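You operate a simulated robot arm through the tools that you are given. There is no shell and no other tool.

You run a simulated robot arm. Do the job below in one go: nothing can be reset, and whatever is moved stays where it is left.

JOB
Tighten the three loose bolts of the silver case with the blue driver.
Fine: they are where the orange gasket shows; leave the tight ones and the binder alone; put the driver back in its slot.
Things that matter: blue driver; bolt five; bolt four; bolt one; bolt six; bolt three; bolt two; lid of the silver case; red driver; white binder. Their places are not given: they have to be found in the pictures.

It is judged by the outcome, as a careful person would: the job done as asked, and still so three seconds after it is handed in. It fails if anything else is knocked over, pushed out of place, dropped, spilled or broken.

ROBOT AND FRAMES
A 6-joint arm with a two-finger gripper, fixed in place. Base frame: the origin is on the floor under the middle of its stand, x ahead of it, y to its left, z up; the work surface is at about z = 804. Readings come in mm, rad, newtons and seconds.
It reaches about 1572 mm from its shoulder. Its first joint turns from -2.897 to 2.897 rad. Payload 2.45 kg.
The tool frame sits at the grasp point between the pads (the TCP): z along the fingers, y along the line on which they close. The tips reach 20 mm beyond it. The gripper opens to 140 mm; its body begins 168 mm behind the TCP.
Orientation is told as [roll, pitch, yaw] about the base's x, y, z axes, in that order, counted from this pose: with the fingers straight down and closing along the base's y, the tool's x points along the base's -x, its y along +y and its z along -z.

CONTROLS
- The arm moves only by the tool arm_command. Its argument "moves" is a list that holds one entry, the list of rows, each a list of 7 numbers: the shift along the base's x, y, z in units of 50 mm (1.0 is 50 mm), then the turn, a rotation vector about the base's x, y, z in units of 8 degrees (1.0 is 8 degrees), then the closure in counts, from 0 (fully open) to 255 (shut). In form: [[[x, y, z, rx, ry, rz, fingers], ...]]. A call has 1 to 20 rows; each row shifts and turns the commanded pose from where the row before left it. A call with a number of a shift or a turn outside -1 to 1 is refused whole. Rows are played at 5 a second. More than 50 mm and 0.15 rad between two rows, or a gripper value outside its range, and nothing of the call is played. Where a pose cannot be reached the arm comes as near as it can. A force on the tool above 40 N (or 10 N above the force at the start of the call, whichever is more), or a blocked arm, ends the call early, and 0.2 s more pass. Each finger travels about 45 mm/s and halts on what it meets, pressing with about 39 N; the grip force reading is that of the motor and also rises with nothing between the fingers. The clock runs only during rows and for 0.2 s after the last one: add rows that do not move to give the fingers time. The reply holds the time, the measured pose of the TCP, the force on the tool along the base axes, the opening and the grip force, in the units named above and with some noise, with the torque about the TCP (base axes, N m) and any sound that the robot's microphone picked up, and new pictures: "views" is both (left out), scene, wrist or none.
- Cameras (640 x 400 px; columns grow to the right, rows downward): "scene" is fixed at [49.7, 500.1, 1653.1]; the picture's right is [-0.53, -0.85, 0.00], its down [-0.46, 0.29, -0.84] and it looks along [0.71, -0.45, -0.54] (base axes); focal length 326 px, centre (320, 200). "wrist" rides on the gripper at [78, 11, -209] in the tool frame; the picture's right is [-0.14, 0.99, 0.00], its down [-0.92, -0.13, -0.37] and it looks along [-0.36, -0.05, 0.93] (tool axes); focal length 280 px, centre (320, 200).
- pixel_to_xyz(camera, pixels): for up to 12 pixels [column, row] of the newest picture of that camera ("zoom" is the newest enlarged one), the place [x, y, z] in the base frame of the surface seen there, good to about 2 mm. No time passes.
- zoom(camera, box): a new picture of the part [left, top, right, bottom] of that camera's present view, enlarged. No time passes.
- job_done(): hands the job in; it is judged then, once.

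Leave the gripper open and the arm clear of the work at the hand-in unless told otherwise.

The tools are called after "Emit:" as a command line: name --argument value ..., lists and objects as JSON in quotes. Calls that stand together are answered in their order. arm_command: Moves the arm, as the interface text tells. Its arguments: {"type":"object","properties":{"moves":{"type":"array"},"views":{"type":"string","enum":["both","scene","wrist","none"]}},"required":["moves"]} The other tools are called the same way: pixel_to_xyz (camera, pixels) gives the place of the surface under pixels of a picture; zoom (camera, box) takes an enlarged picture of a part of a camera's view; job_done () hands the job in.

At the start:

```text
time: 0.0
eef_pos: [640.1, 263.5, 1383.4]
tcp_rot: [0.0, -0.001, -0.001]
wrist_force: [0.8, 0.2, -1.6]
torque: [-0.01, -0.03, 0.03]
width: 139.8
finger_force: 0.0
```

scene: 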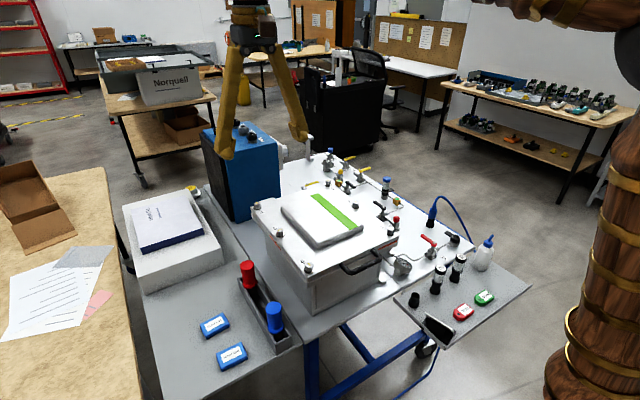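
wrist: 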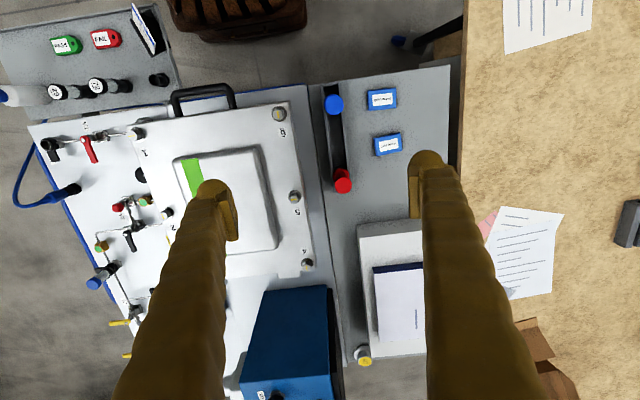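

I see the silver case with a white binder on its lid, and a holder with the red and blue drivers beside it. I'll zoom in on the case lid and the driver holder in both views.

Emit:
zoom --camera "scene" --box '[240, 170, 410, 276]'

Emit:
zoom --camera "scene" --box '[190, 240, 320, 321]'

Emit:
zoom --camera "wrist" --box '[110, 80, 430, 280]'

```text
3.76 times, centred on (325, 223) of scene
```

zoom: 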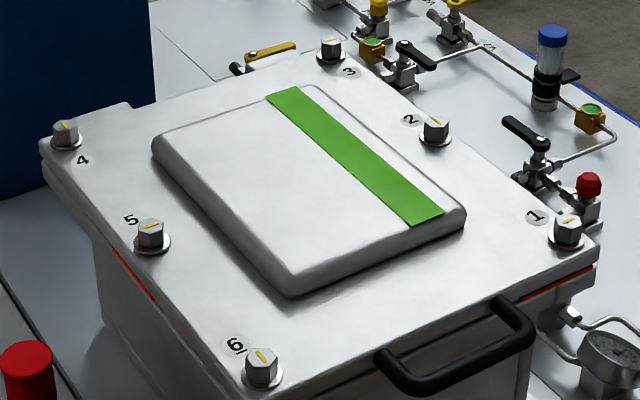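

```text
4.92 times, centred on (255, 280) of scene
```

zoom: 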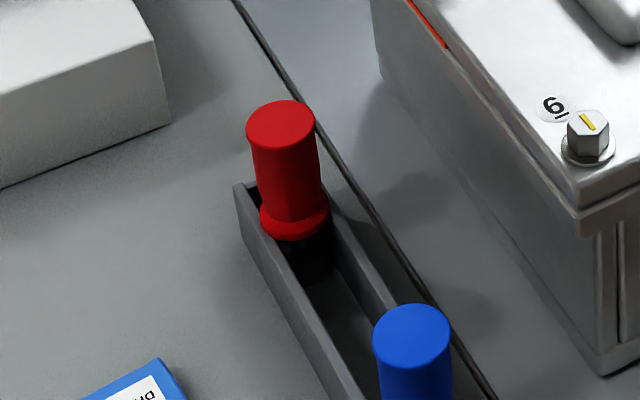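

```text
2.00 times, centred on (270, 180) of wrist
```

zoom: 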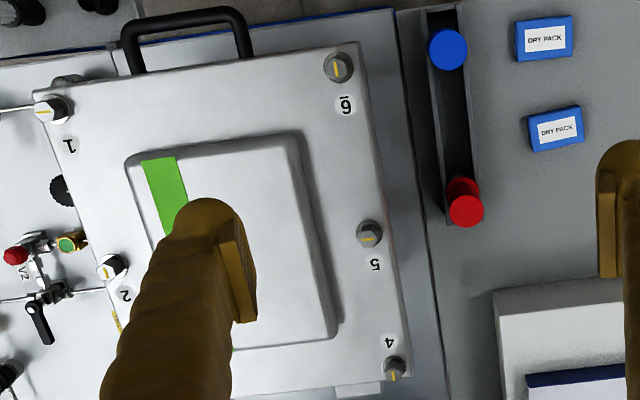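

Orange gasket shows on the edges near bolt 5 and near bolt 1. The third loose bolt isn't visible from here. I'll measure the bolts, drivers and holder.

Emit:
pixel_to_xyz --camera "wrist" --pixels '[[279, 113], [294, 196], [307, 264], [136, 133], [165, 213], [334, 103], [343, 185], [230, 150], [300, 150], [330, 140], [270, 245], [380, 190]]'

Emit:
pixel_to_xyz --camera "scene" --pixels '[[257, 207], [279, 231], [309, 266], [391, 230], [355, 203], [328, 182], [246, 266], [273, 308], [276, 330], [330, 210], [245, 290], [290, 340]]'

Emit:
zoom --camera "scene" --box '[220, 255, 320, 365]'

Emit:
zoom --camera "scene" --box '[250, 190, 320, 280]'

```text
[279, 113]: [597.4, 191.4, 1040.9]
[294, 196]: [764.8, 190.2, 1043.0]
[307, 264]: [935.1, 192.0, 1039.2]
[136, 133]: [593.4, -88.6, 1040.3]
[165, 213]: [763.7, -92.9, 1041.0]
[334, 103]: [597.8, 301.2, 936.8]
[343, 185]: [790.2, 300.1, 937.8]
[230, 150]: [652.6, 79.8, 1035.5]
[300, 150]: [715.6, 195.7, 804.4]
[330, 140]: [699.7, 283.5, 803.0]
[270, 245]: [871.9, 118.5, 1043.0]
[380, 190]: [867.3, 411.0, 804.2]
```

```text
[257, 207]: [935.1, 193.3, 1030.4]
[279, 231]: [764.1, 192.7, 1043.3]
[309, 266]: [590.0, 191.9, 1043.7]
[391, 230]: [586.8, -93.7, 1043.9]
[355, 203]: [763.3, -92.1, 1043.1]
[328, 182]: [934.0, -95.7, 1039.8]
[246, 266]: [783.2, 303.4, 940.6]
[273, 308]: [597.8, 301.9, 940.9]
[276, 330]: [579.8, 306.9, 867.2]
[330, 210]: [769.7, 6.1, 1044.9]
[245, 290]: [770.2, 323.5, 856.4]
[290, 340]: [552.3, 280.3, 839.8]
```

```text
3.64 times, centred on (270, 310) of scene
```

zoom: 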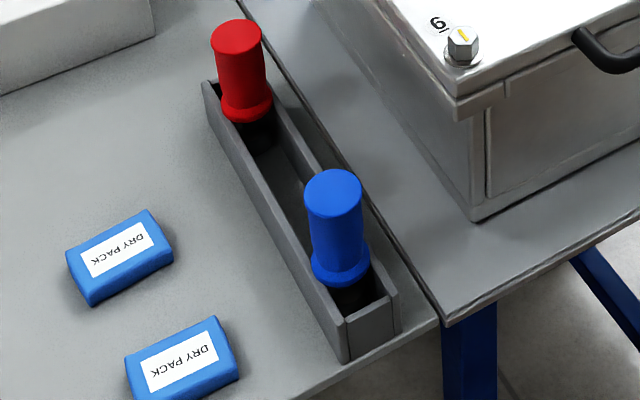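

```text
4.44 times, centred on (285, 235) of scene
```

zoom: 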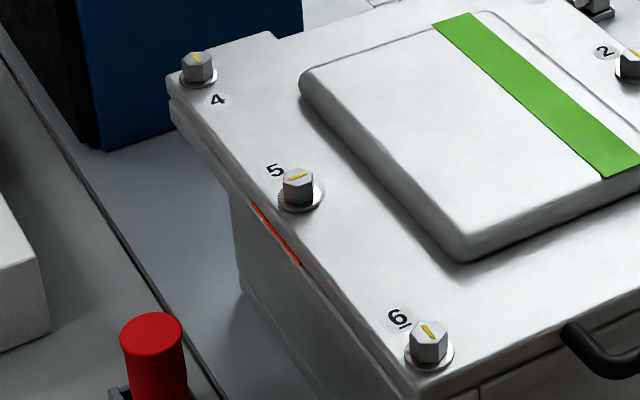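

The bolt positions are now known: 6 (590,192), 5 (764,192), 4 (935,192), 1 (588,-92), 2 (763,-92), 3 (934,-95), with tops at about z 1043. Next I'll swing the wrist camera high over to the -y side and tilt it toward +y to look at the hidden lid edge.

Emit:
arm_command --moves '[[[0.02, -0.94, -0.2, 0.5, 0, 0, 0], [0.02, -0.94, -0.2, 0.5, 0, 0, 0], [0.02, -0.94, -0.2, 0.5, 0, 0, 0], [0.02, -0.94, -0.2, 0.5, 0, 0, 0], [0.02, -0.94, -0.2, 0.5, 0, 0, 0], [0.02, -0.94, -0.2, 0.5, 0, 0, 0], [0.02, -0.94, -0.2, 0.5, 0, 0, 0], [0.02, -0.94, -0.2, 0.5, 0, 0, 0], [0.02, -0.94, -0.2, 0.5, 0, 0, 0], [0.02, -0.94, -0.2, 0.5, 0, 0, 0], [0.02, -0.94, -0.2, 0.5, 0, 0, 0], [0.02, -0.94, -0.2, 0.5, 0, 0, 0], [0, 0, 0, 0, 0, 0, 0]]]' --views "both"

```text
time: 2.8
eef_pos: [654.3, -302.4, 1265.1]
tcp_rot: [0.838, 0.0, 0.001]
wrist_force: [0.4, 0.6, 0.7]
torque: [-0.03, 0.0, -0.01]
width: 140.1
finger_force: 0.0
```

scene: 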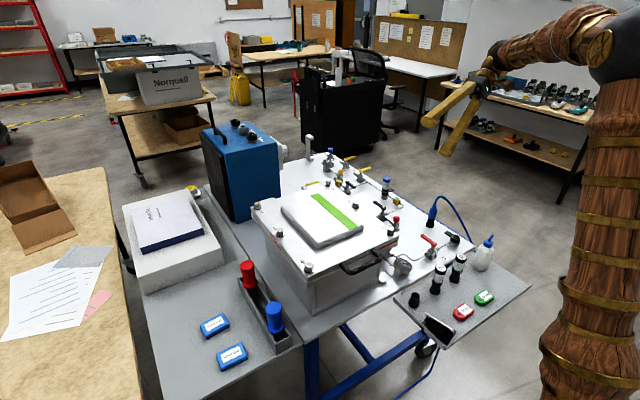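
wrist: 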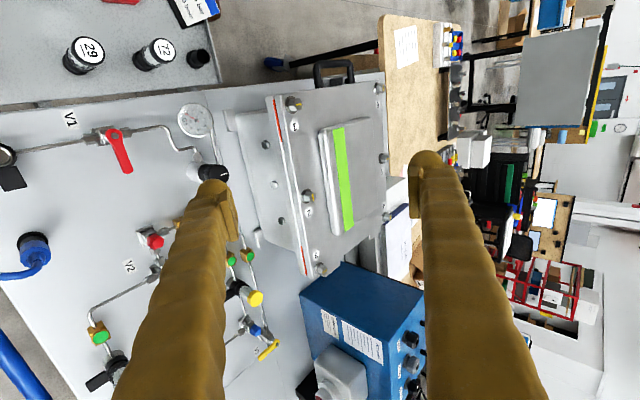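

From the -y side I see orange on the lid edge near bolt 1 (about 275,115), and another patch near (303,258). I'll zoom in to assign it.

Emit:
zoom --camera "wrist" --box '[210, 80, 400, 199]'

Emit:
zoom --camera "wrist" --box '[230, 170, 390, 290]'

Emit:
pixel_to_xyz --camera "wrist" --pixels '[[273, 100], [283, 150], [303, 245], [306, 270], [320, 269], [309, 195], [294, 102]]'

```text
3.36 times, centred on (305, 140) of wrist
```

zoom: 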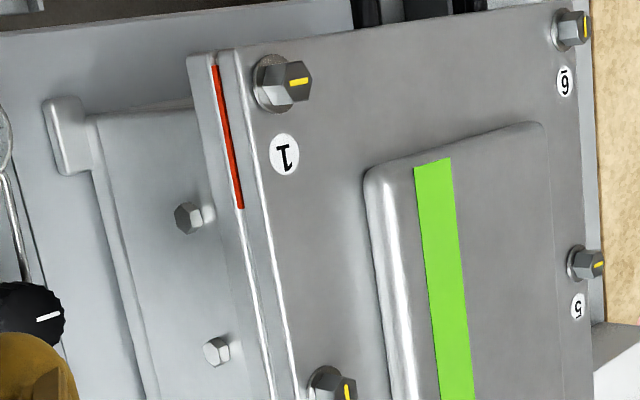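

```text
3.33 times, centred on (310, 230) of wrist
```

zoom: 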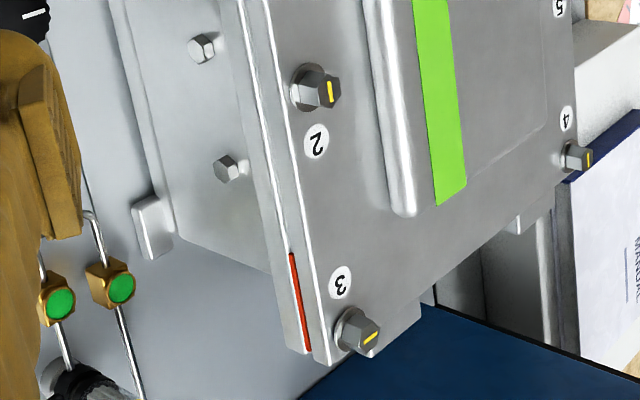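

```text
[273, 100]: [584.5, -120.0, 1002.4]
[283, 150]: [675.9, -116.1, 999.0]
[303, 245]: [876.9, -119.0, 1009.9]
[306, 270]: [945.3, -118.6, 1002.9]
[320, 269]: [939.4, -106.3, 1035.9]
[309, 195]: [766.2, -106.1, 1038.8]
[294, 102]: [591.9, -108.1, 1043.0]
```

Orange shows beside bolt 1 (x 585–676 at y -118), bolt 3 (x 877–945 at y -118) and bolt 5 (the +y edge), so bolts 1, 3 and 5 are loose. Next I'll swing back level to a point above the blue driver for a close look.

Emit:
arm_command --moves '[[[-0.086, 0.93, 0, -0.4615, 0, 0, 0], [-0.086, 0.93, 0, -0.4615, 0, 0, 0], [-0.086, 0.93, 0, -0.4615, 0, 0, 0], [-0.086, 0.93, 0, -0.4615, 0, 0, 0], [-0.086, 0.93, 0, -0.4615, 0, 0, 0], [-0.086, 0.93, 0, -0.4615, 0, 0, 0], [-0.086, 0.93, 0, -0.4615, 0, 0, 0], [-0.086, 0.93, 0, -0.4615, 0, 0, 0], [-0.086, 0.93, 0, -0.4615, 0, 0, 0], [-0.086, 0.93, 0, -0.4615, 0, 0, 0], [-0.086, 0.93, 0, -0.4615, 0, 0, 0], [-0.086, 0.93, 0, -0.4615, 0, 0, 0], [-0.086, 0.93, -0.2, -0.4615, 0, 0, 0], [0, 0, -0.9, 0, 0, 0, 0], [0, 0, -0.9, 0, 0, 0, 0], [0, 0, 0, 0, 0, 0, 0]]]' --views "both"

```text
time: 6.2
eef_pos: [596.9, 306.9, 1163.7]
tcp_rot: [0.0, -0.002, 0.0]
wrist_force: [-0.1, 0.7, 0.3]
torque: [-0.01, -0.07, -0.02]
width: 140.1
finger_force: 0.1
```

scene: 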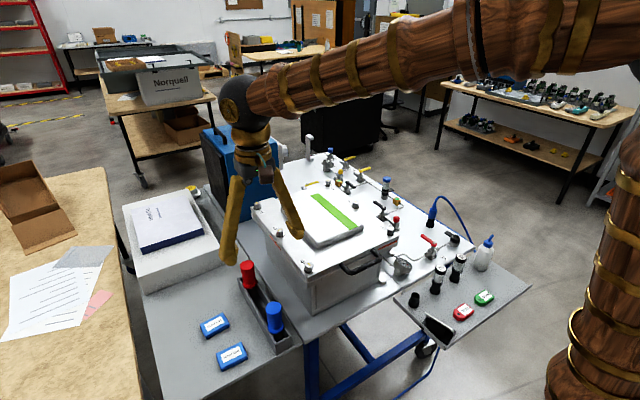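
wrist: 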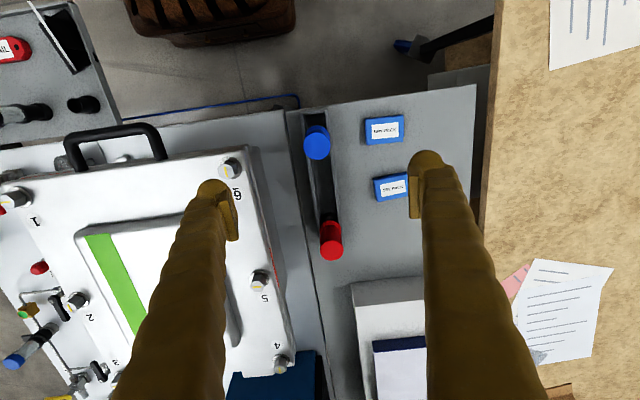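

I'm above the blue driver now. I'll zoom on the drivers and on the bolts to see the shapes and hex orientations.

Emit:
zoom --camera "wrist" --box '[280, 110, 376, 170]'

Emit:
zoom --camera "wrist" --box '[230, 255, 310, 305]'

Emit:
zoom --camera "scene" --box '[235, 285, 325, 375]'

Emit:
pixel_to_xyz --camera "wrist" --pixels '[[317, 130], [305, 141], [329, 141], [317, 152], [318, 165], [308, 180], [337, 180], [320, 205], [325, 195], [258, 270], [253, 280], [268, 283]]'

```text
6.67 times, centred on (328, 140) of wrist
```

zoom: 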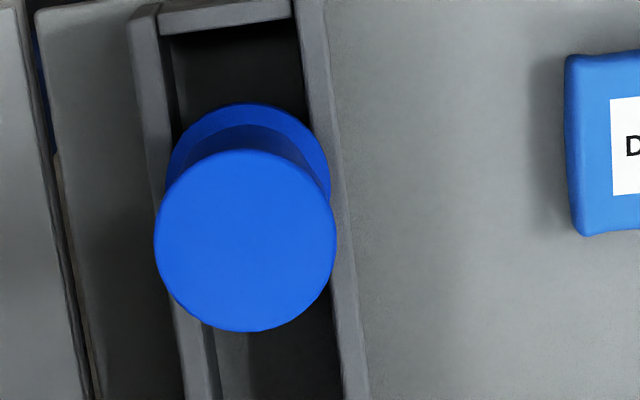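

```text
8.00 times, centred on (270, 280) of wrist
```

zoom: 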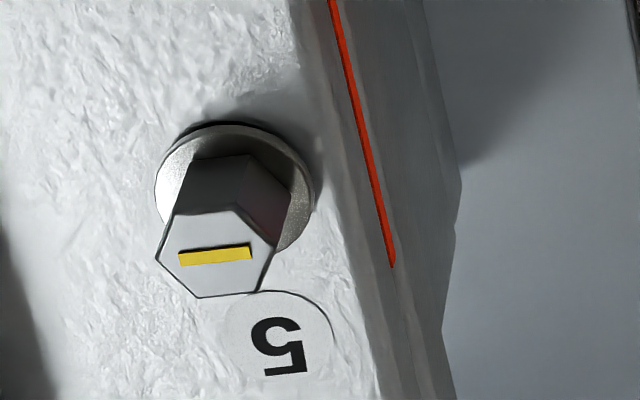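

```text
4.44 times, centred on (280, 330) of scene
```

zoom: 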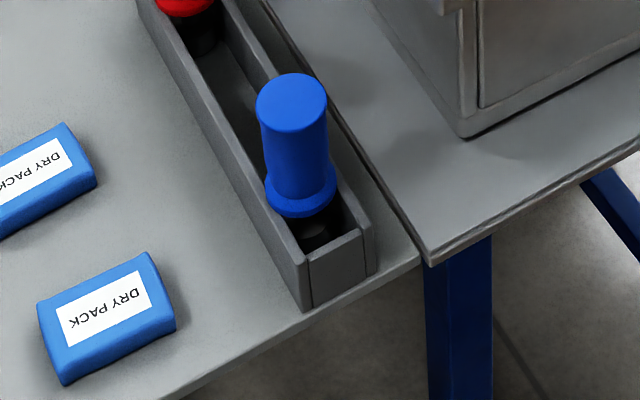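

```text
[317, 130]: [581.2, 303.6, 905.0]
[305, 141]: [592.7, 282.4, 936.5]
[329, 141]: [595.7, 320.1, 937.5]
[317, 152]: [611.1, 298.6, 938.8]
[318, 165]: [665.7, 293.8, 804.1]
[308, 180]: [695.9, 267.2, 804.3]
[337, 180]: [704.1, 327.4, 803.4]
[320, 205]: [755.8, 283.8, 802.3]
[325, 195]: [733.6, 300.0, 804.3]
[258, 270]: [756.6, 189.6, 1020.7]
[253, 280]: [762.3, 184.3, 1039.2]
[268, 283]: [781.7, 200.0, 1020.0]
```

The driver has a roughly 40 mm handle with a flange and a dark socket below. I'll measure the wall tops of the holder, the flange and the case details on the scene picture.

Emit:
pixel_to_xyz --camera "zoom" --pixels '[[310, 100], [295, 75], [318, 140], [295, 205], [318, 215], [330, 190], [270, 165], [290, 280], [315, 232], [250, 130], [355, 250], [340, 260]]'

Emit:
zoom --camera "scene" --box '[255, 295, 300, 340]'

```text
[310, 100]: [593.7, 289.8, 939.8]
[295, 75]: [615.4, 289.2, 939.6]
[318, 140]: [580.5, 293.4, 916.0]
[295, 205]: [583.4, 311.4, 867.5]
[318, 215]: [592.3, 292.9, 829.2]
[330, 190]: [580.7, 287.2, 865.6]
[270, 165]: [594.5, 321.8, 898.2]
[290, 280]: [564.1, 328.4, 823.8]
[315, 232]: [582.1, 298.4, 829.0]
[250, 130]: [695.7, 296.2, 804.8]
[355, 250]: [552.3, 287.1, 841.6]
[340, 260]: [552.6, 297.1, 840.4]
```

```text
8.89 times, centred on (278, 318) of scene
```

zoom: 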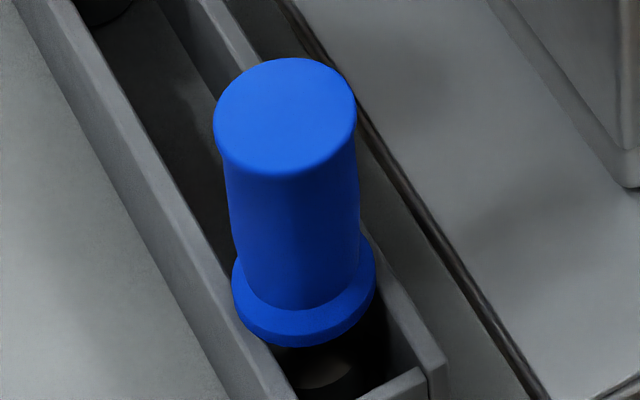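

Handle top is z 940 and the flange is at about z 865–875. I'll pinpoint the handle centre and the holder before descending.

Emit:
pixel_to_xyz --camera "wrist" --pixels '[[316.9, 146.1], [316.9, 135.5], [316.9, 156.8], [306.2, 146.1], [327.6, 146.1], [331, 245], [303, 125], [328, 125], [312, 113], [328, 165]]'

Emit:
zoom --camera "wrist" --box '[280, 100, 380, 280]'

```text
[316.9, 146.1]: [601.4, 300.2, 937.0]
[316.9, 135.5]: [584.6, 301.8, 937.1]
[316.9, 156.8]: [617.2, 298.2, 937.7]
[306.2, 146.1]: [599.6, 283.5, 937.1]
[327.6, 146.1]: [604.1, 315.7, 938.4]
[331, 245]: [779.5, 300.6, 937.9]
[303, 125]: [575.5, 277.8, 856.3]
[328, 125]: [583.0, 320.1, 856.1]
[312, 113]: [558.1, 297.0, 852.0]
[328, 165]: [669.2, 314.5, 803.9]
```

```text
2.22 times, centred on (330, 190) of wrist
```

zoom: 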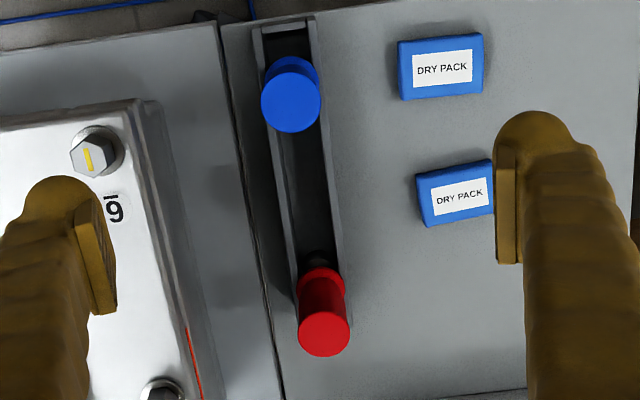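

The driver axis is at about (600.5, 300). To keep the fingers clear of the case (lid edge y≈218), I'll turn the gripper +90° so it closes along x, centre it over the driver, and narrow the fingers to about 70 mm.

Emit:
arm_command --moves '[[[0.01, -0.0115, 0, 0, 0, 0.9375, 20], [0.01, -0.0115, 0, 0, 0, 0.9375, 40], [0.01, -0.0115, 0, 0, 0, 0.9375, 60], [0.01, -0.0115, 0, 0, 0, 0.9375, 80], [0.01, -0.0115, 0, 0, 0, 0.9375, 100], [0.01, -0.0115, 0, 0, 0, 0.9375, 120], [0.01, -0.0115, 0, 0, 0, 0.9375, 128], [0.0, -0.0115, 0, 0, 0, 0.9375, 128], [0.0, -0.0115, 0, 0, 0, 0.9375, 128], [0.0, -0.0115, 0, 0, 0, 0.9375, 128], [0, -0.0115, 0, 0, 0, 0.9375, 128], [0, -0.0115, 0, 0, 0, 0.9375, 128], [0, 0, 0, 0, 0, 0, 128], [0, 0, 0, 0, 0, 0, 128]]]' --views "both"

```text
time: 9.2
eef_pos: [598.1, 297.7, 1162.6]
tcp_rot: [0.0, -0.004, 1.57]
wrist_force: [-0.2, 0.0, 0.0]
torque: [0.0, 0.0, 0.02]
width: 69.5
finger_force: 0.0
```

scene: 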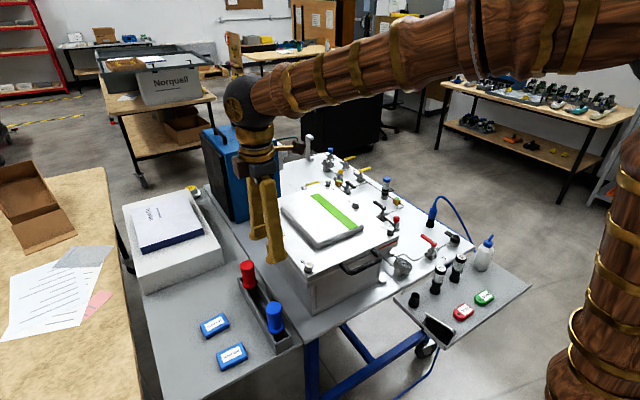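
wrist: 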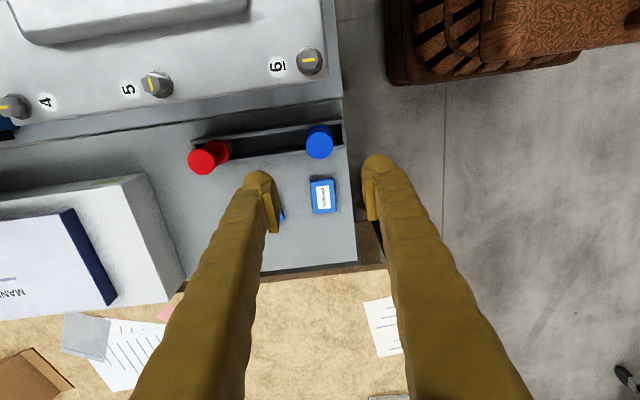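

The turn was reached. I'll re-measure the blue handle's top from this new angle to confirm its axis.

Emit:
zoom --camera "wrist" --box '[288, 115, 352, 165]'

Emit:
arm_command --moves '[[[0, 0, 0, 0, 0, 0, 128]]]' --views "none"

```text
8.00 times, centred on (320, 140) of wrist
```

zoom: 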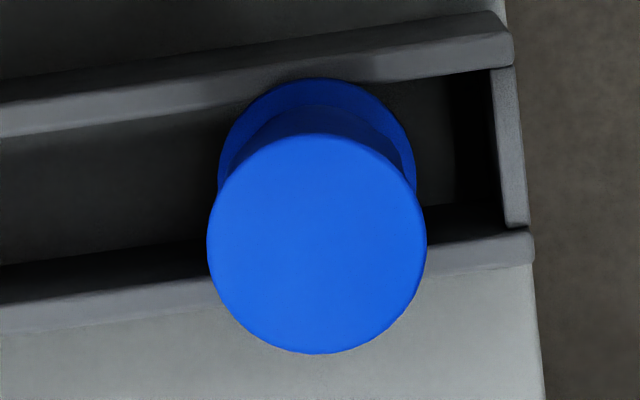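

```text
time: 9.6
eef_pos: [599.6, 295.7, 1163.3]
tcp_rot: [0.001, -0.002, 1.572]
wrist_force: [-0.3, 0.7, 0.5]
torque: [-0.01, -0.02, 0.01]
width: 70.0
finger_force: 0.0
```

I'll read the position of the handle's top centre at wrist pixel (319.6, 145.5) and its rim points.

Emit:
pixel_to_xyz --camera "wrist" --pixels '[[319.6, 145.5], [307, 145.5], [332.5, 145.5], [319.6, 133], [319.6, 158.5]]'

Emit:
pixel_to_xyz --camera "scene" --pixels '[[274.8, 308], [266, 309], [283, 307], [275, 301.5], [274, 314.5]]'

```text
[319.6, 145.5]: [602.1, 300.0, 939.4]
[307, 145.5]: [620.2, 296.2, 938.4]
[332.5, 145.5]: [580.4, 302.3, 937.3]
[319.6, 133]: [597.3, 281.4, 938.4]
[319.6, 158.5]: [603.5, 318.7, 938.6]
```

```text
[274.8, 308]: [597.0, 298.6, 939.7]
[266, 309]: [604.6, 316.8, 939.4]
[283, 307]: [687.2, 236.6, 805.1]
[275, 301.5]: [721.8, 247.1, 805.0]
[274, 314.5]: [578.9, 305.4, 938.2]
```

The axis is confirmed at (600.3, 300.0) with a 40 mm diameter. I'll shift y by +3 mm and descend to z≈1003, still above the handle top, then check.

Emit:
arm_command --moves '[[[0.005, 0.06, -0.8, 0, 0, 0, 128], [0, 0, -0.8, 0, 0, 0, 128], [0, 0, -0.8, 0, 0, 0, 128], [0, 0, -0.8, 0, 0, 0, 128], [0, 0, 0, 0, 0, 0, 128], [0, 0, 0, 0, 0, 0, 128]]]' --views "both"

```text
time: 11.0
eef_pos: [596.1, 299.9, 1002.5]
tcp_rot: [0.0, -0.003, 1.57]
wrist_force: [-0.3, 0.0, -0.8]
torque: [-0.03, 0.0, 0.01]
width: 69.6
finger_force: 0.1
```

scene: 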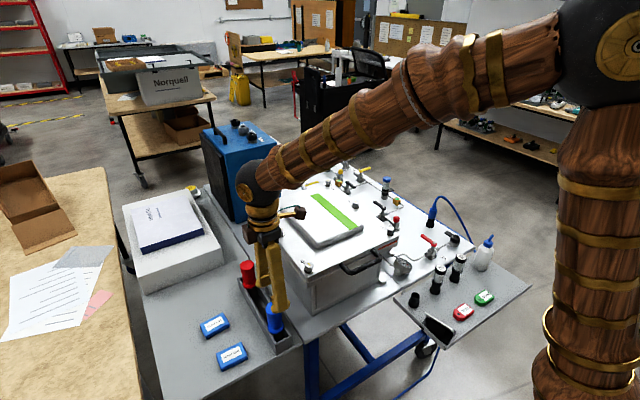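
wrist: 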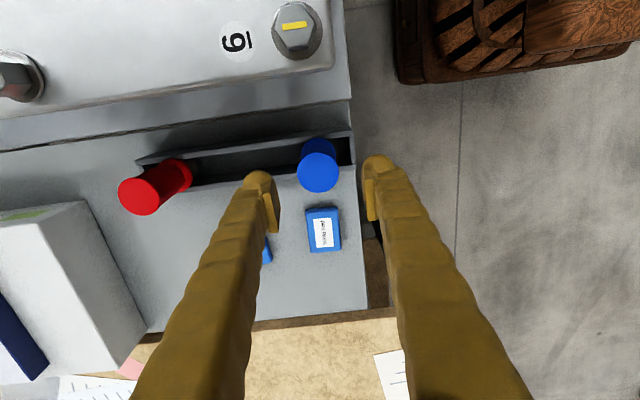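

The driver sits centred between the fingers. I'll take a couple of still readings to average out the pose noise.

Emit:
arm_command --moves '[[[0, 0, 0, 0, 0, 0, 128]]]' --views "none"

Emit:
arm_command --moves '[[[0, 0, 0, 0, 0, 0, 128]]]' --views "none"

Emit:
arm_command --moves '[[[0, 0, 0, 0, 0, 0, 128]]]' --views "none"

Emit:
pixel_to_xyz --camera "wrist" --pixels '[[319, 172], [300, 172], [337.5, 172], [319, 154], [319, 190], [262, 175], [377, 160], [296, 25]]'

```text
time: 11.4
eef_pos: [597.6, 298.8, 1003.8]
tcp_rot: [0.0, -0.003, 1.571]
wrist_force: [0.2, 0.6, 0.2]
torque: [0.02, -0.03, 0.01]
width: 69.6
finger_force: 0.1
```

```text
time: 11.8
eef_pos: [597.9, 299.9, 1002.6]
tcp_rot: [0.0, -0.002, 1.569]
wrist_force: [0.2, -0.8, -0.2]
torque: [0.02, 0.04, -0.02]
width: 69.8
finger_force: 0.0
```

```text
time: 12.2
eef_pos: [597.8, 299.8, 1002.0]
tcp_rot: [0.0, -0.003, 1.569]
wrist_force: [0.3, 0.2, -0.3]
torque: [0.02, -0.01, -0.01]
width: 70.1
finger_force: 0.0
```

```text
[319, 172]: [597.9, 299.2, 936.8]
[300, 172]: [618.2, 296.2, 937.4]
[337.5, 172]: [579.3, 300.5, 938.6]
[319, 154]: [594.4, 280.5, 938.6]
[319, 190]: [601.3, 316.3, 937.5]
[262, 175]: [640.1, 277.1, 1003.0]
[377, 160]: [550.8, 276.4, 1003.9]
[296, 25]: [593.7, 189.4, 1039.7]
```

The mean TCP is about (597.4, 299.6) and the driver about (599, 299.5). I'll shift x by +1.5 mm, descend 95 mm to TCP z≈908 (tips about 888, above the flange), then stop and check before closing.

Emit:
arm_command --moves '[[[0.03, 0, -0.38, 0, 0, 0, 128], [0, 0, -0.38, 0, 0, 0, 128], [0, 0, -0.38, 0, 0, 0, 128], [0, 0, -0.38, 0, 0, 0, 128], [0, 0, -0.38, 0, 0, 0, 128], [0, 0, 0, 0, 0, 0, 128], [0, 0, 0, 0, 0, 0, 128]]]' --views "both"

```text
time: 13.8
eef_pos: [600.6, 301.0, 908.6]
tcp_rot: [-0.001, -0.003, 1.57]
wrist_force: [0.1, 0.3, 0.1]
torque: [-0.01, -0.02, 0.0]
width: 69.5
finger_force: 0.0
```

scene: 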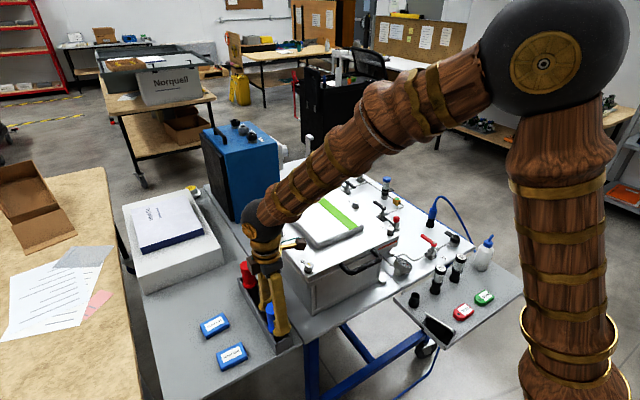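
wrist: 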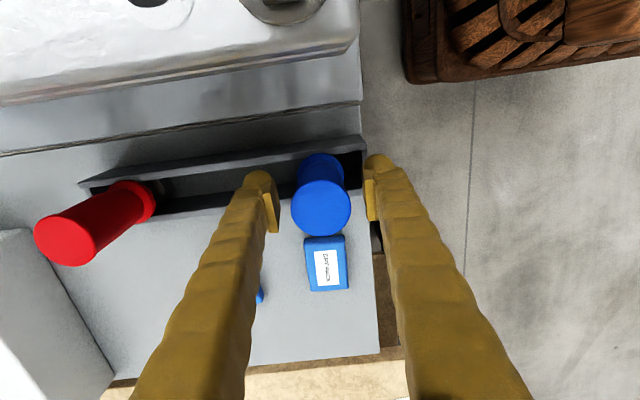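

The fingers straddle the handle and no force shows. I'll close on it.

Emit:
arm_command --moves '[[[0, 0, 0, 0, 0, 0, 170], [0, 0, 0, 0, 0, 0, 200], [0, 0, 0, 0, 0, 0, 255], [0, 0, 0, 0, 0, 0, 255], [0, 0, 0, 0, 0, 0, 255], [0, 0, 0, 0, 0, 0, 255]]]' --views "both"

```text
time: 15.2
eef_pos: [600.6, 300.5, 908.1]
tcp_rot: [0.0, -0.001, 1.571]
wrist_force: [0.3, 0.5, 1.1]
torque: [-0.03, 0.0, -0.02]
width: 38.5
finger_force: 38.8
```

scene: 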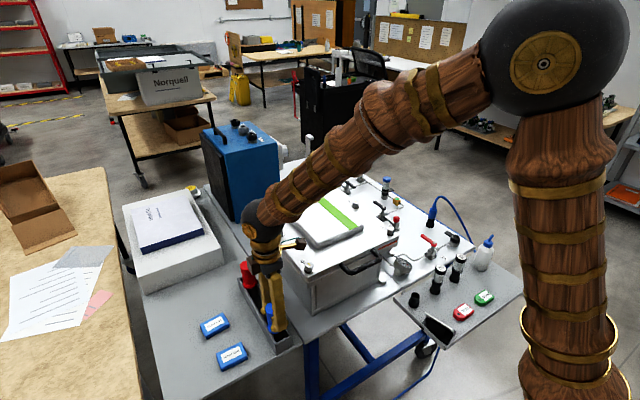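
wrist: 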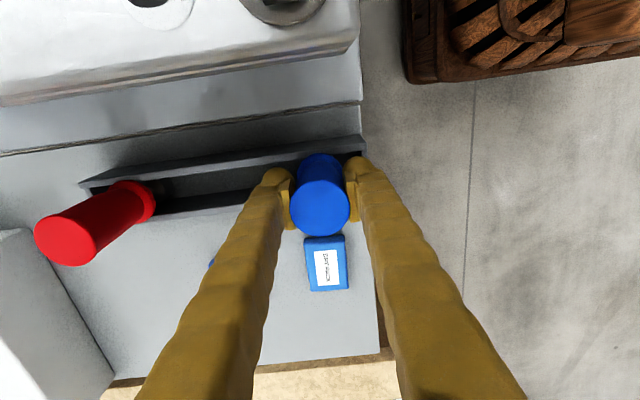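

The grip holds: width 38.5 mm, force 38.8 N. I'll lift slowly straight up to about z 1200.

Emit:
arm_command --moves '[[[0, 0, 0.1, 0, 0, 0, 255], [0, 0, 0.2, 0, 0, 0, 255], [0, 0, 0.3, 0, 0, 0, 255], [0, 0, 0.4, 0, 0, 0, 255], [0, 0, 0.6, 0, 0, 0, 255], [0, 0, 0.7, 0, 0, 0, 255], [0, 0, 0.7, 0, 0, 0, 255], [0, 0, 0.7, 0, 0, 0, 255], [0, 0, 0.7, 0, 0, 0, 255], [0, 0, 0.7, 0, 0, 0, 255], [0, 0, 0.7, 0, 0, 0, 255], [0, 0, 0, 0, 0, 0, 255]]]' --views "both"

```text
time: 17.8
eef_pos: [600.1, 297.9, 1198.2]
tcp_rot: [0.001, -0.002, 1.57]
wrist_force: [0.3, -0.9, -1.6]
torque: [-0.01, -0.01, 0.02]
width: 38.9
finger_force: 38.7
```

scene: 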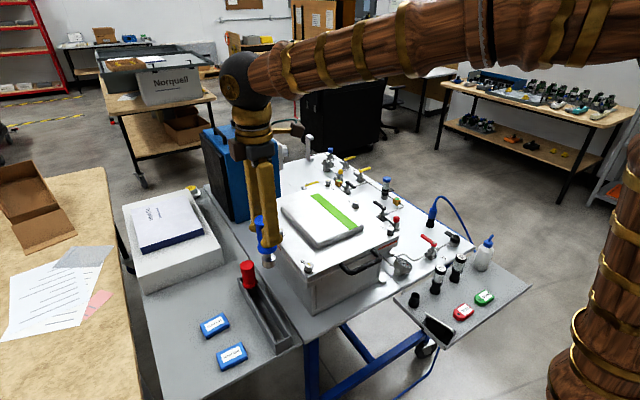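
wrist: 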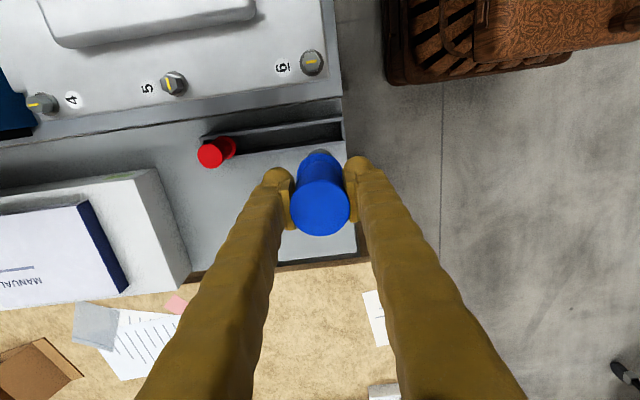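

The driver is out and held upright. I'll zoom on it to find its lower end and look at the empty slot.

Emit:
zoom --camera "scene" --box '[236, 205, 306, 275]'

Emit:
zoom --camera "scene" --box '[240, 285, 310, 360]'

Emit:
pixel_to_xyz --camera "scene" --pixels '[[269, 266], [269, 262], [264, 256], [275, 254], [268, 250], [278, 330], [281, 335], [275, 325], [269, 259]]'

```text
5.71 times, centred on (271, 240) of scene
```

zoom: 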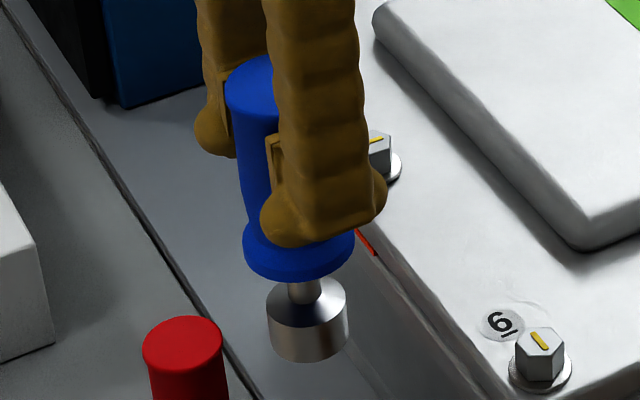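

```text
5.33 times, centred on (275, 322) of scene
```

zoom: 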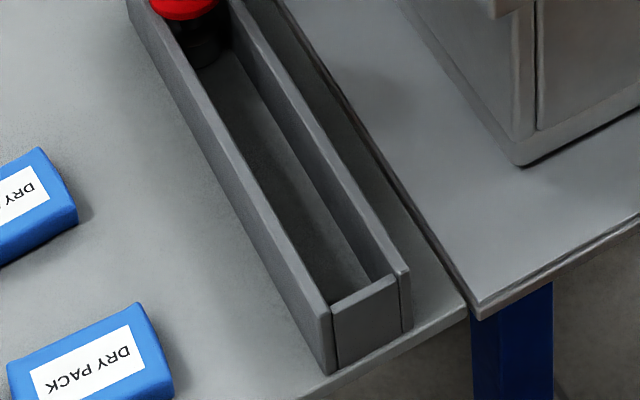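

```text
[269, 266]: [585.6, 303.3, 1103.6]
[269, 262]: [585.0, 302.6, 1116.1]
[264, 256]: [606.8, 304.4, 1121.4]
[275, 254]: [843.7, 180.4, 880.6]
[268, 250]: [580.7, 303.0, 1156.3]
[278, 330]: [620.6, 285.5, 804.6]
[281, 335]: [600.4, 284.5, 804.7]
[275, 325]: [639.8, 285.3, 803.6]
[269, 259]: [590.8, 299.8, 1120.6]
```

The driver's socket (silver) bottom is about 104 mm below the TCP, since it stood on the table at z 804. Now I'll measure bolt heads precisely, starting with bolt 5 at (175,83) in the wrist view.

Emit:
zoom --camera "wrist" --box '[151, 68, 199, 98]'

Emit:
zoom --camera "scene" --box '[263, 219, 295, 239]'

Emit:
zoom --camera "wrist" --box '[287, 47, 335, 77]'

```text
13.33 times, centred on (175, 83) of wrist
```

zoom: 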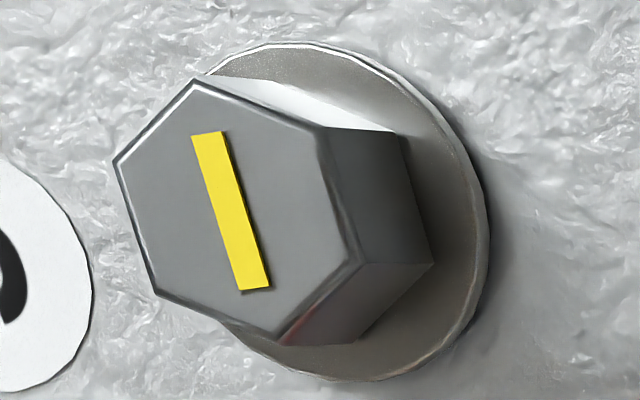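

```text
16.00 times, centred on (279, 229) of scene
```

zoom: 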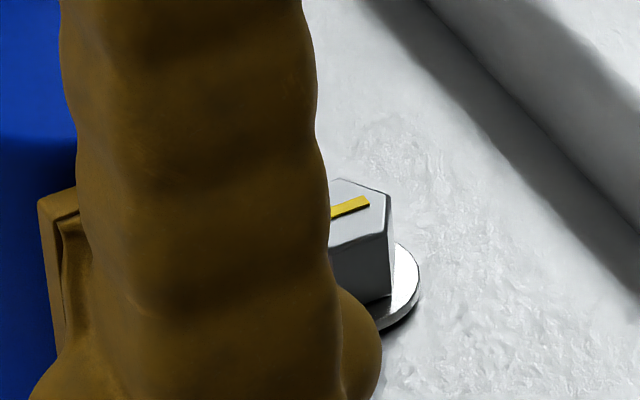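

```text
13.33 times, centred on (311, 62) of wrist
```

zoom: 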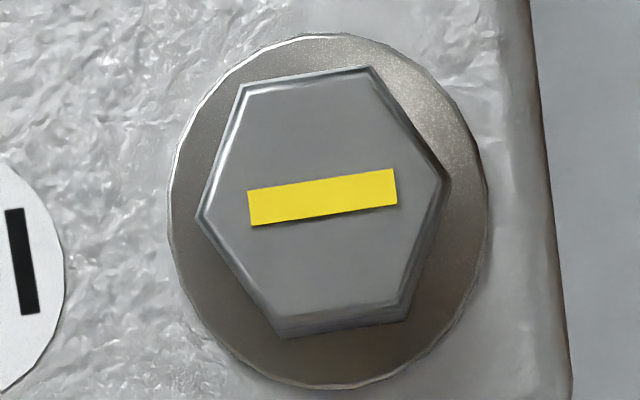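

I can see bolt 5's hex top clearly. I'll read the positions of its centre, its mark ends and points near its corners.

Emit:
pixel_to_xyz --camera "wrist" --pixels '[[168.75, 83.8], [166.0, 74.6], [171.5, 92.7], [173.8, 78.3], [163.5, 89.4], [160.4, 80.5], [177.4, 87.2], [166.7, 78.4], [170.1, 89.2]]'

Emit:
pixel_to_xyz --camera "zoom" --pixels '[[322, 198], [255, 195], [390, 187], [245, 90], [368, 72], [445, 178], [400, 300], [282, 315], [200, 218]]'

```text
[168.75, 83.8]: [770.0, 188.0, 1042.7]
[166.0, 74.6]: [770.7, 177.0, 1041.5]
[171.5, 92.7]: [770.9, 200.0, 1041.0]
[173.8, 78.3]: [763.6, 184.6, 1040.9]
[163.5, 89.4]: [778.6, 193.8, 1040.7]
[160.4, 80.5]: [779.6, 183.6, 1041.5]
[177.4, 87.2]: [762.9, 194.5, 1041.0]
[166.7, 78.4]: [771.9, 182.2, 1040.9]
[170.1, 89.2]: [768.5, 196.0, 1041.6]
```

```text
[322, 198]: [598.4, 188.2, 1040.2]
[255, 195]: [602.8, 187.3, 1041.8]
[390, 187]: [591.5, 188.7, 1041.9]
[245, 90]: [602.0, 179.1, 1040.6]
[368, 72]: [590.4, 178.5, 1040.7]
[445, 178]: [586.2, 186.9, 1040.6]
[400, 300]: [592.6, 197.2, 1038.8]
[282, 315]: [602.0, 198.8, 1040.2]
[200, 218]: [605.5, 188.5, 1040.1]
```

Bolt estimates differ by a few mm between views, so I'll align by direct comparison. I'm moving the driver high over bolt 5, with the socket bottom about 50 mm above the bolt head, and will look again.

Emit:
arm_command --moves '[[[0.55, -0.36, 0, 0, 0, 0, 255], [0.55, -0.36, 0, 0, 0, 0, 255], [0.55, -0.36, 0, 0, 0, 0, 255], [0.55, -0.36, 0, 0, 0, 0, 255], [0.55, -0.36, 0, 0, 0, 0, 255], [0.53, -0.36, 0, 0, 0, 0, 255], [0, 0, 0, 0, 0, 0, 255], [0, 0, 0, 0, 0, 0, 255]]]' --views "both"

```text
time: 19.6
eef_pos: [764.6, 191.1, 1197.6]
tcp_rot: [0.0, 0.0, 1.572]
wrist_force: [0.1, 0.0, -1.4]
torque: [0.02, -0.04, 0.02]
width: 38.3
finger_force: 39.0
```

scene: 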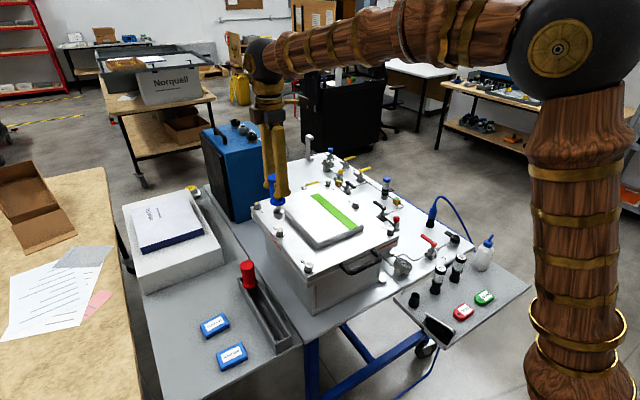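
wrist: 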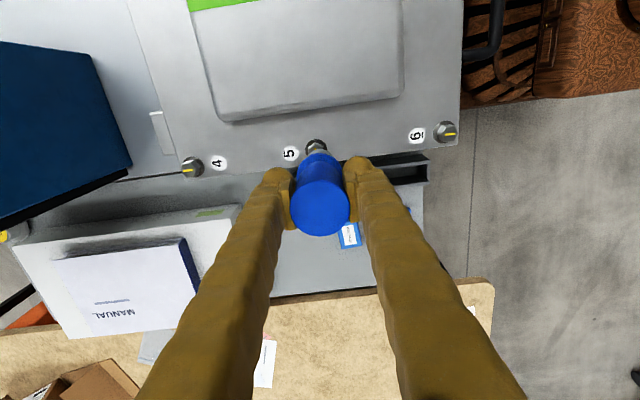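

The socket is over bolt 5. I'll zoom both views on the gap between the socket and the bolt.

Emit:
zoom --camera "scene" --box '[254, 200, 302, 240]'

Emit:
zoom --camera "wrist" --box '[292, 130, 340, 160]'

```text
10.00 times, centred on (278, 220) of scene
```

zoom: 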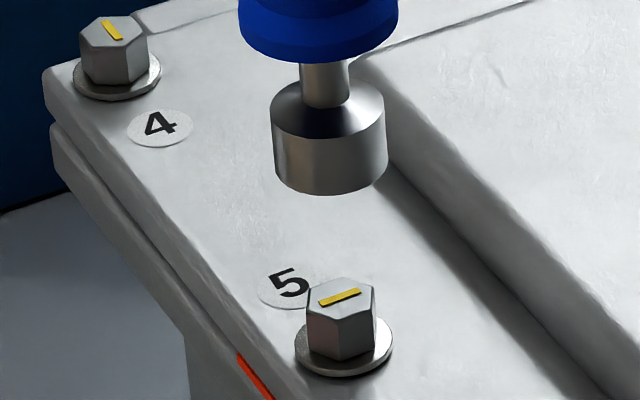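

```text
13.33 times, centred on (316, 145) of wrist
```

zoom: 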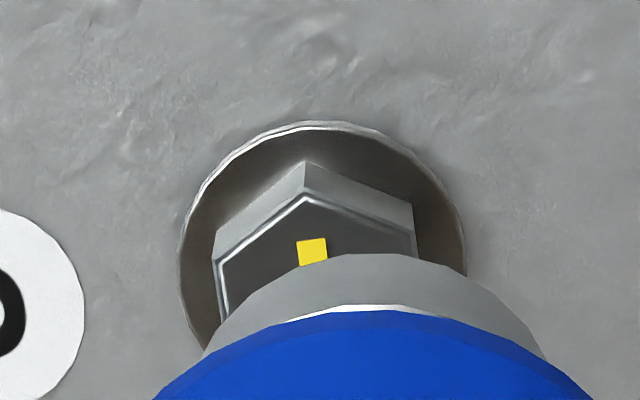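

The wrist view suggests the bolt centre is about 5 mm to +x of the driver axis, with the socket edge centred at column ~320.5 and the bolt at ~316. I'll zoom the scene again and read exact points on the bolt head and the socket.

Emit:
zoom --camera "scene" --box '[270, 222, 302, 242]'

```text
16.00 times, centred on (286, 232) of scene
```

zoom: 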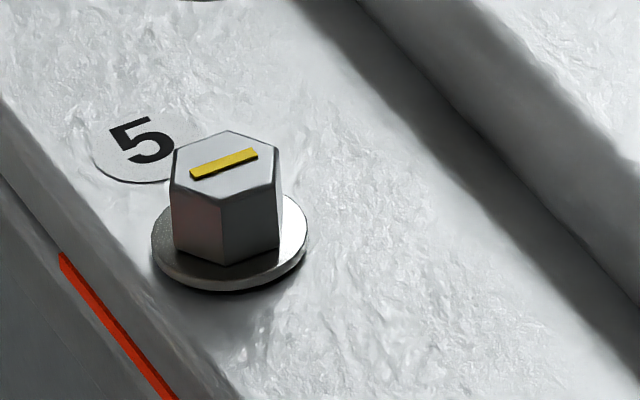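

Emit:
pixel_to_xyz --camera "zoom" --pixels '[[224.3, 167], [178, 152], [226, 134], [274, 152], [271, 183], [222, 197], [175, 184], [195, 174], [252, 155], [330, 250], [160, 245], [297, 245]]'

Emit:
arm_command --moves '[[[0, 0, 0, 0, 0, 0, 255]]]' --views "none"

Emit:
arm_command --moves '[[[0, 0, 0, 0, 0, 0, 255]]]' --views "none"

Emit:
arm_command --moves '[[[0, 0, 0, 0, 0, 0, 255]]]' --views "scene"

```text
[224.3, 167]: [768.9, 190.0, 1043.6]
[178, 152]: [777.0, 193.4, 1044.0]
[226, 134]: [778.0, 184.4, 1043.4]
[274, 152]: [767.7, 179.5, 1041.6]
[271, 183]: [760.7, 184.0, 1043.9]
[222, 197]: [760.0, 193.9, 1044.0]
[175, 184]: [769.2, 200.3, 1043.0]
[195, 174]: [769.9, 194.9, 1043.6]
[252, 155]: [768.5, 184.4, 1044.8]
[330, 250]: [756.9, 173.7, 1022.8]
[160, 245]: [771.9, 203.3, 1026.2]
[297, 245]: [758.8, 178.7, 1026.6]
```

```text
time: 20.0
eef_pos: [764.9, 190.0, 1198.0]
tcp_rot: [0.001, 0.0, 1.571]
wrist_force: [-0.5, 0.4, -1.2]
torque: [0.0, 0.01, -0.01]
width: 38.5
finger_force: 38.4
```

```text
time: 20.4
eef_pos: [764.8, 189.4, 1196.8]
tcp_rot: [0.0, -0.002, 1.57]
wrist_force: [0.2, -0.7, -2.3]
torque: [0.01, -0.01, 0.0]
width: 38.8
finger_force: 39.3
```

```text
time: 20.8
eef_pos: [765.0, 189.6, 1196.4]
tcp_rot: [-0.001, -0.001, 1.572]
wrist_force: [0.4, 0.2, -2.1]
torque: [-0.01, 0.01, 0.02]
width: 38.4
finger_force: 38.8
```

scene: 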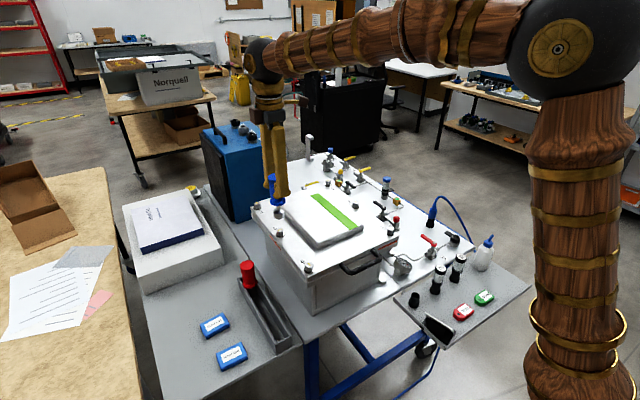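

Scene zoom gives bolt 5 at (768.8, 189.3), head top z 1043.6, corners along ±y; the wrist view gives (770.4, 188.5). So my TCP (764.9, 189.8) must go about +4.5 in x and -0.8 in y. Before engaging, I want the socket's hex orientation, so I'll lift the driver clear and tilt its mouth toward the scene camera.

Emit:
arm_command --moves '[[[0, 0, 0.8, 0, 0, 0, 255], [0, 0, 0.8, 0, 0, 0, 255], [-0.3, -0.6, 0.3, 0.94, 0, 0, 255], [-0.3, -0.6, 0.3, 0.94, 0, 0, 255], [-0.3, -0.6, 0.3, 0.94, 0, 0, 255], [-0.3, -0.6, 0.3, 0.94, 0, 0, 255], [-0.3, -0.6, 0.3, 0.94, 0, 0, 255], [-0.3, -0.6, 0.3, 0.94, 0, 0, 255], [-0.3, -0.6, 0.3, 0.94, 0, 0, 255], [-0.3, -0.6, 0.3, 0.94, 0, 0, 255], [-0.3, -0.6, 0.3, 0.94, 0, 0, 255], [-0.3, -0.6, 0.3, 0.94, 0, 0, 255], [0, 0, 0, 0, 0, 0, 255], [0, 0, 0, 0, 0, 0, 255]]]' --views "both"

```text
time: 23.8
eef_pos: [626.6, -92.1, 1417.9]
tcp_rot: [-0.014, -1.308, 1.572]
wrist_force: [-1.2, -0.5, -2.3]
torque: [-0.01, 0.03, -0.03]
width: 38.4
finger_force: 38.8
out of reach, approached as far as the arm can: row 12
```

scene: 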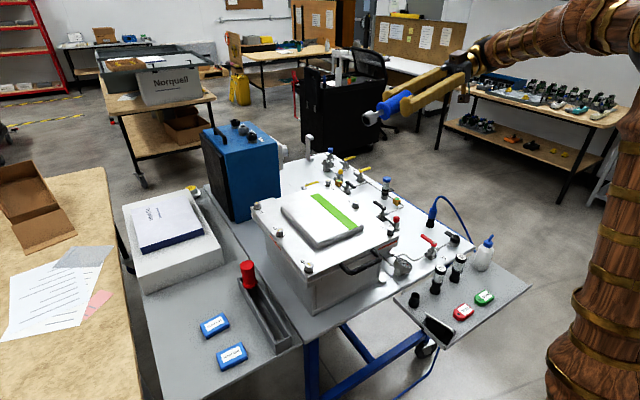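
wrist: 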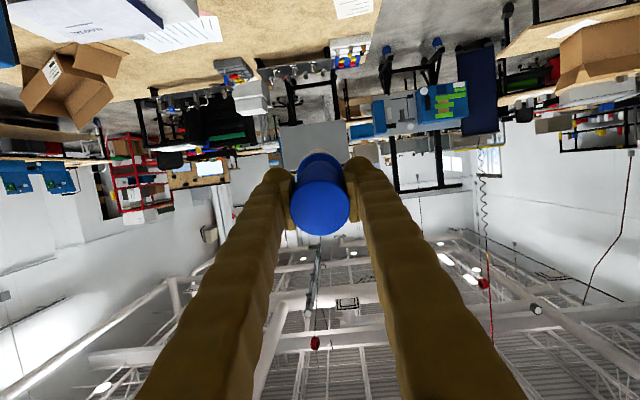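

The socket mouth now faces partly toward the camera. I'll zoom in on it around (372,115).

Emit:
zoom --camera "scene" --box '[356, 103, 396, 128]'

```text
16.00 times, centred on (376, 116) of scene
```

zoom: 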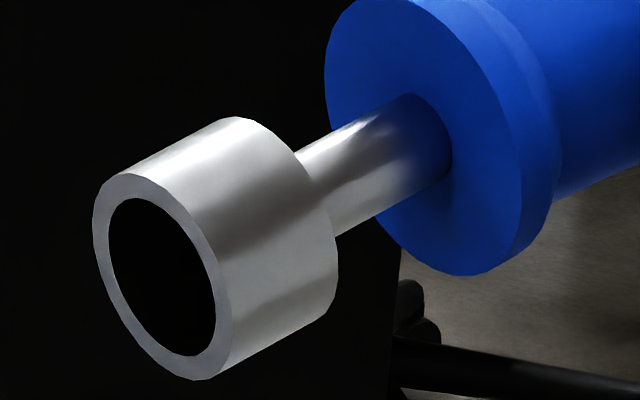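

The bore is round, about 25 mm across, with no hex to align. The hex corners measure about 23 mm, so I need lateral alignment to about 1 mm. I'll reverse the tilt and return above bolt 5.

Emit:
arm_command --moves '[[[0.3, 0.6, -0.3, -0.94, 0, 0, 255], [0.3, 0.6, -0.3, -0.94, 0, 0, 255], [0.3, 0.6, -0.3, -0.94, 0, 0, 255], [0.3, 0.6, -0.3, -0.94, 0, 0, 255], [0.3, 0.6, -0.3, -0.94, 0, 0, 255], [0.3, 0.6, -0.3, -0.94, 0, 0, 255], [0.3, 0.6, -0.3, -0.94, 0, 0, 255], [0.3, 0.6, -0.3, -0.94, 0, 0, 255], [0.3, 0.6, -0.3, -0.94, 0, 0, 255], [0.3, 0.6, -0.3, -0.94, 0, 0, 255], [0.088, -0.016, 0, 0, 0, 0, 255], [0, 0, -0.8, 0, 0, 0, 255], [0, 0, -0.8, 0, 0, 0, 255], [0, 0, 0, 0, 0, 0, 255], [0, 0, 0, 0, 0, 0, 255]]]' --views "both"

Emit:
arm_command --moves '[[[0, 0, 0, 0, 0, 0, 255]]]' --views "none"

Emit:
arm_command --moves '[[[0, 0, 0, 0, 0, 0, 255]]]' --views "none"

```text
time: 27.0
eef_pos: [777.9, 207.9, 1185.3]
tcp_rot: [0.001, -0.001, 1.572]
wrist_force: [0.7, 0.4, -1.6]
torque: [-0.02, -0.04, -0.01]
width: 38.5
finger_force: 38.5
```

scene: 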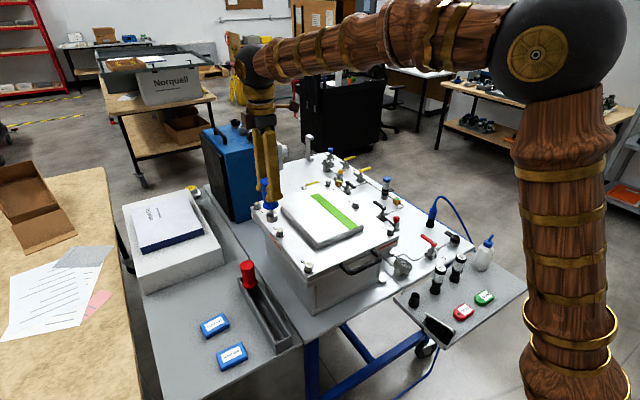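
wrist: 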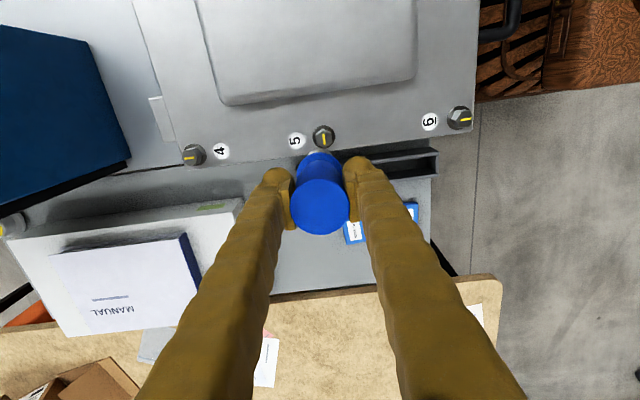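

```text
time: 27.4
eef_pos: [778.1, 207.8, 1185.6]
tcp_rot: [0.0, -0.001, 1.572]
wrist_force: [0.4, -0.4, -1.6]
torque: [0.0, 0.02, 0.02]
width: 38.6
finger_force: 39.2
```

```text
time: 27.8
eef_pos: [777.9, 208.3, 1185.6]
tcp_rot: [0.0, -0.001, 1.57]
wrist_force: [0.1, 0.6, -1.5]
torque: [0.0, 0.04, -0.03]
width: 38.5
finger_force: 39.2
```

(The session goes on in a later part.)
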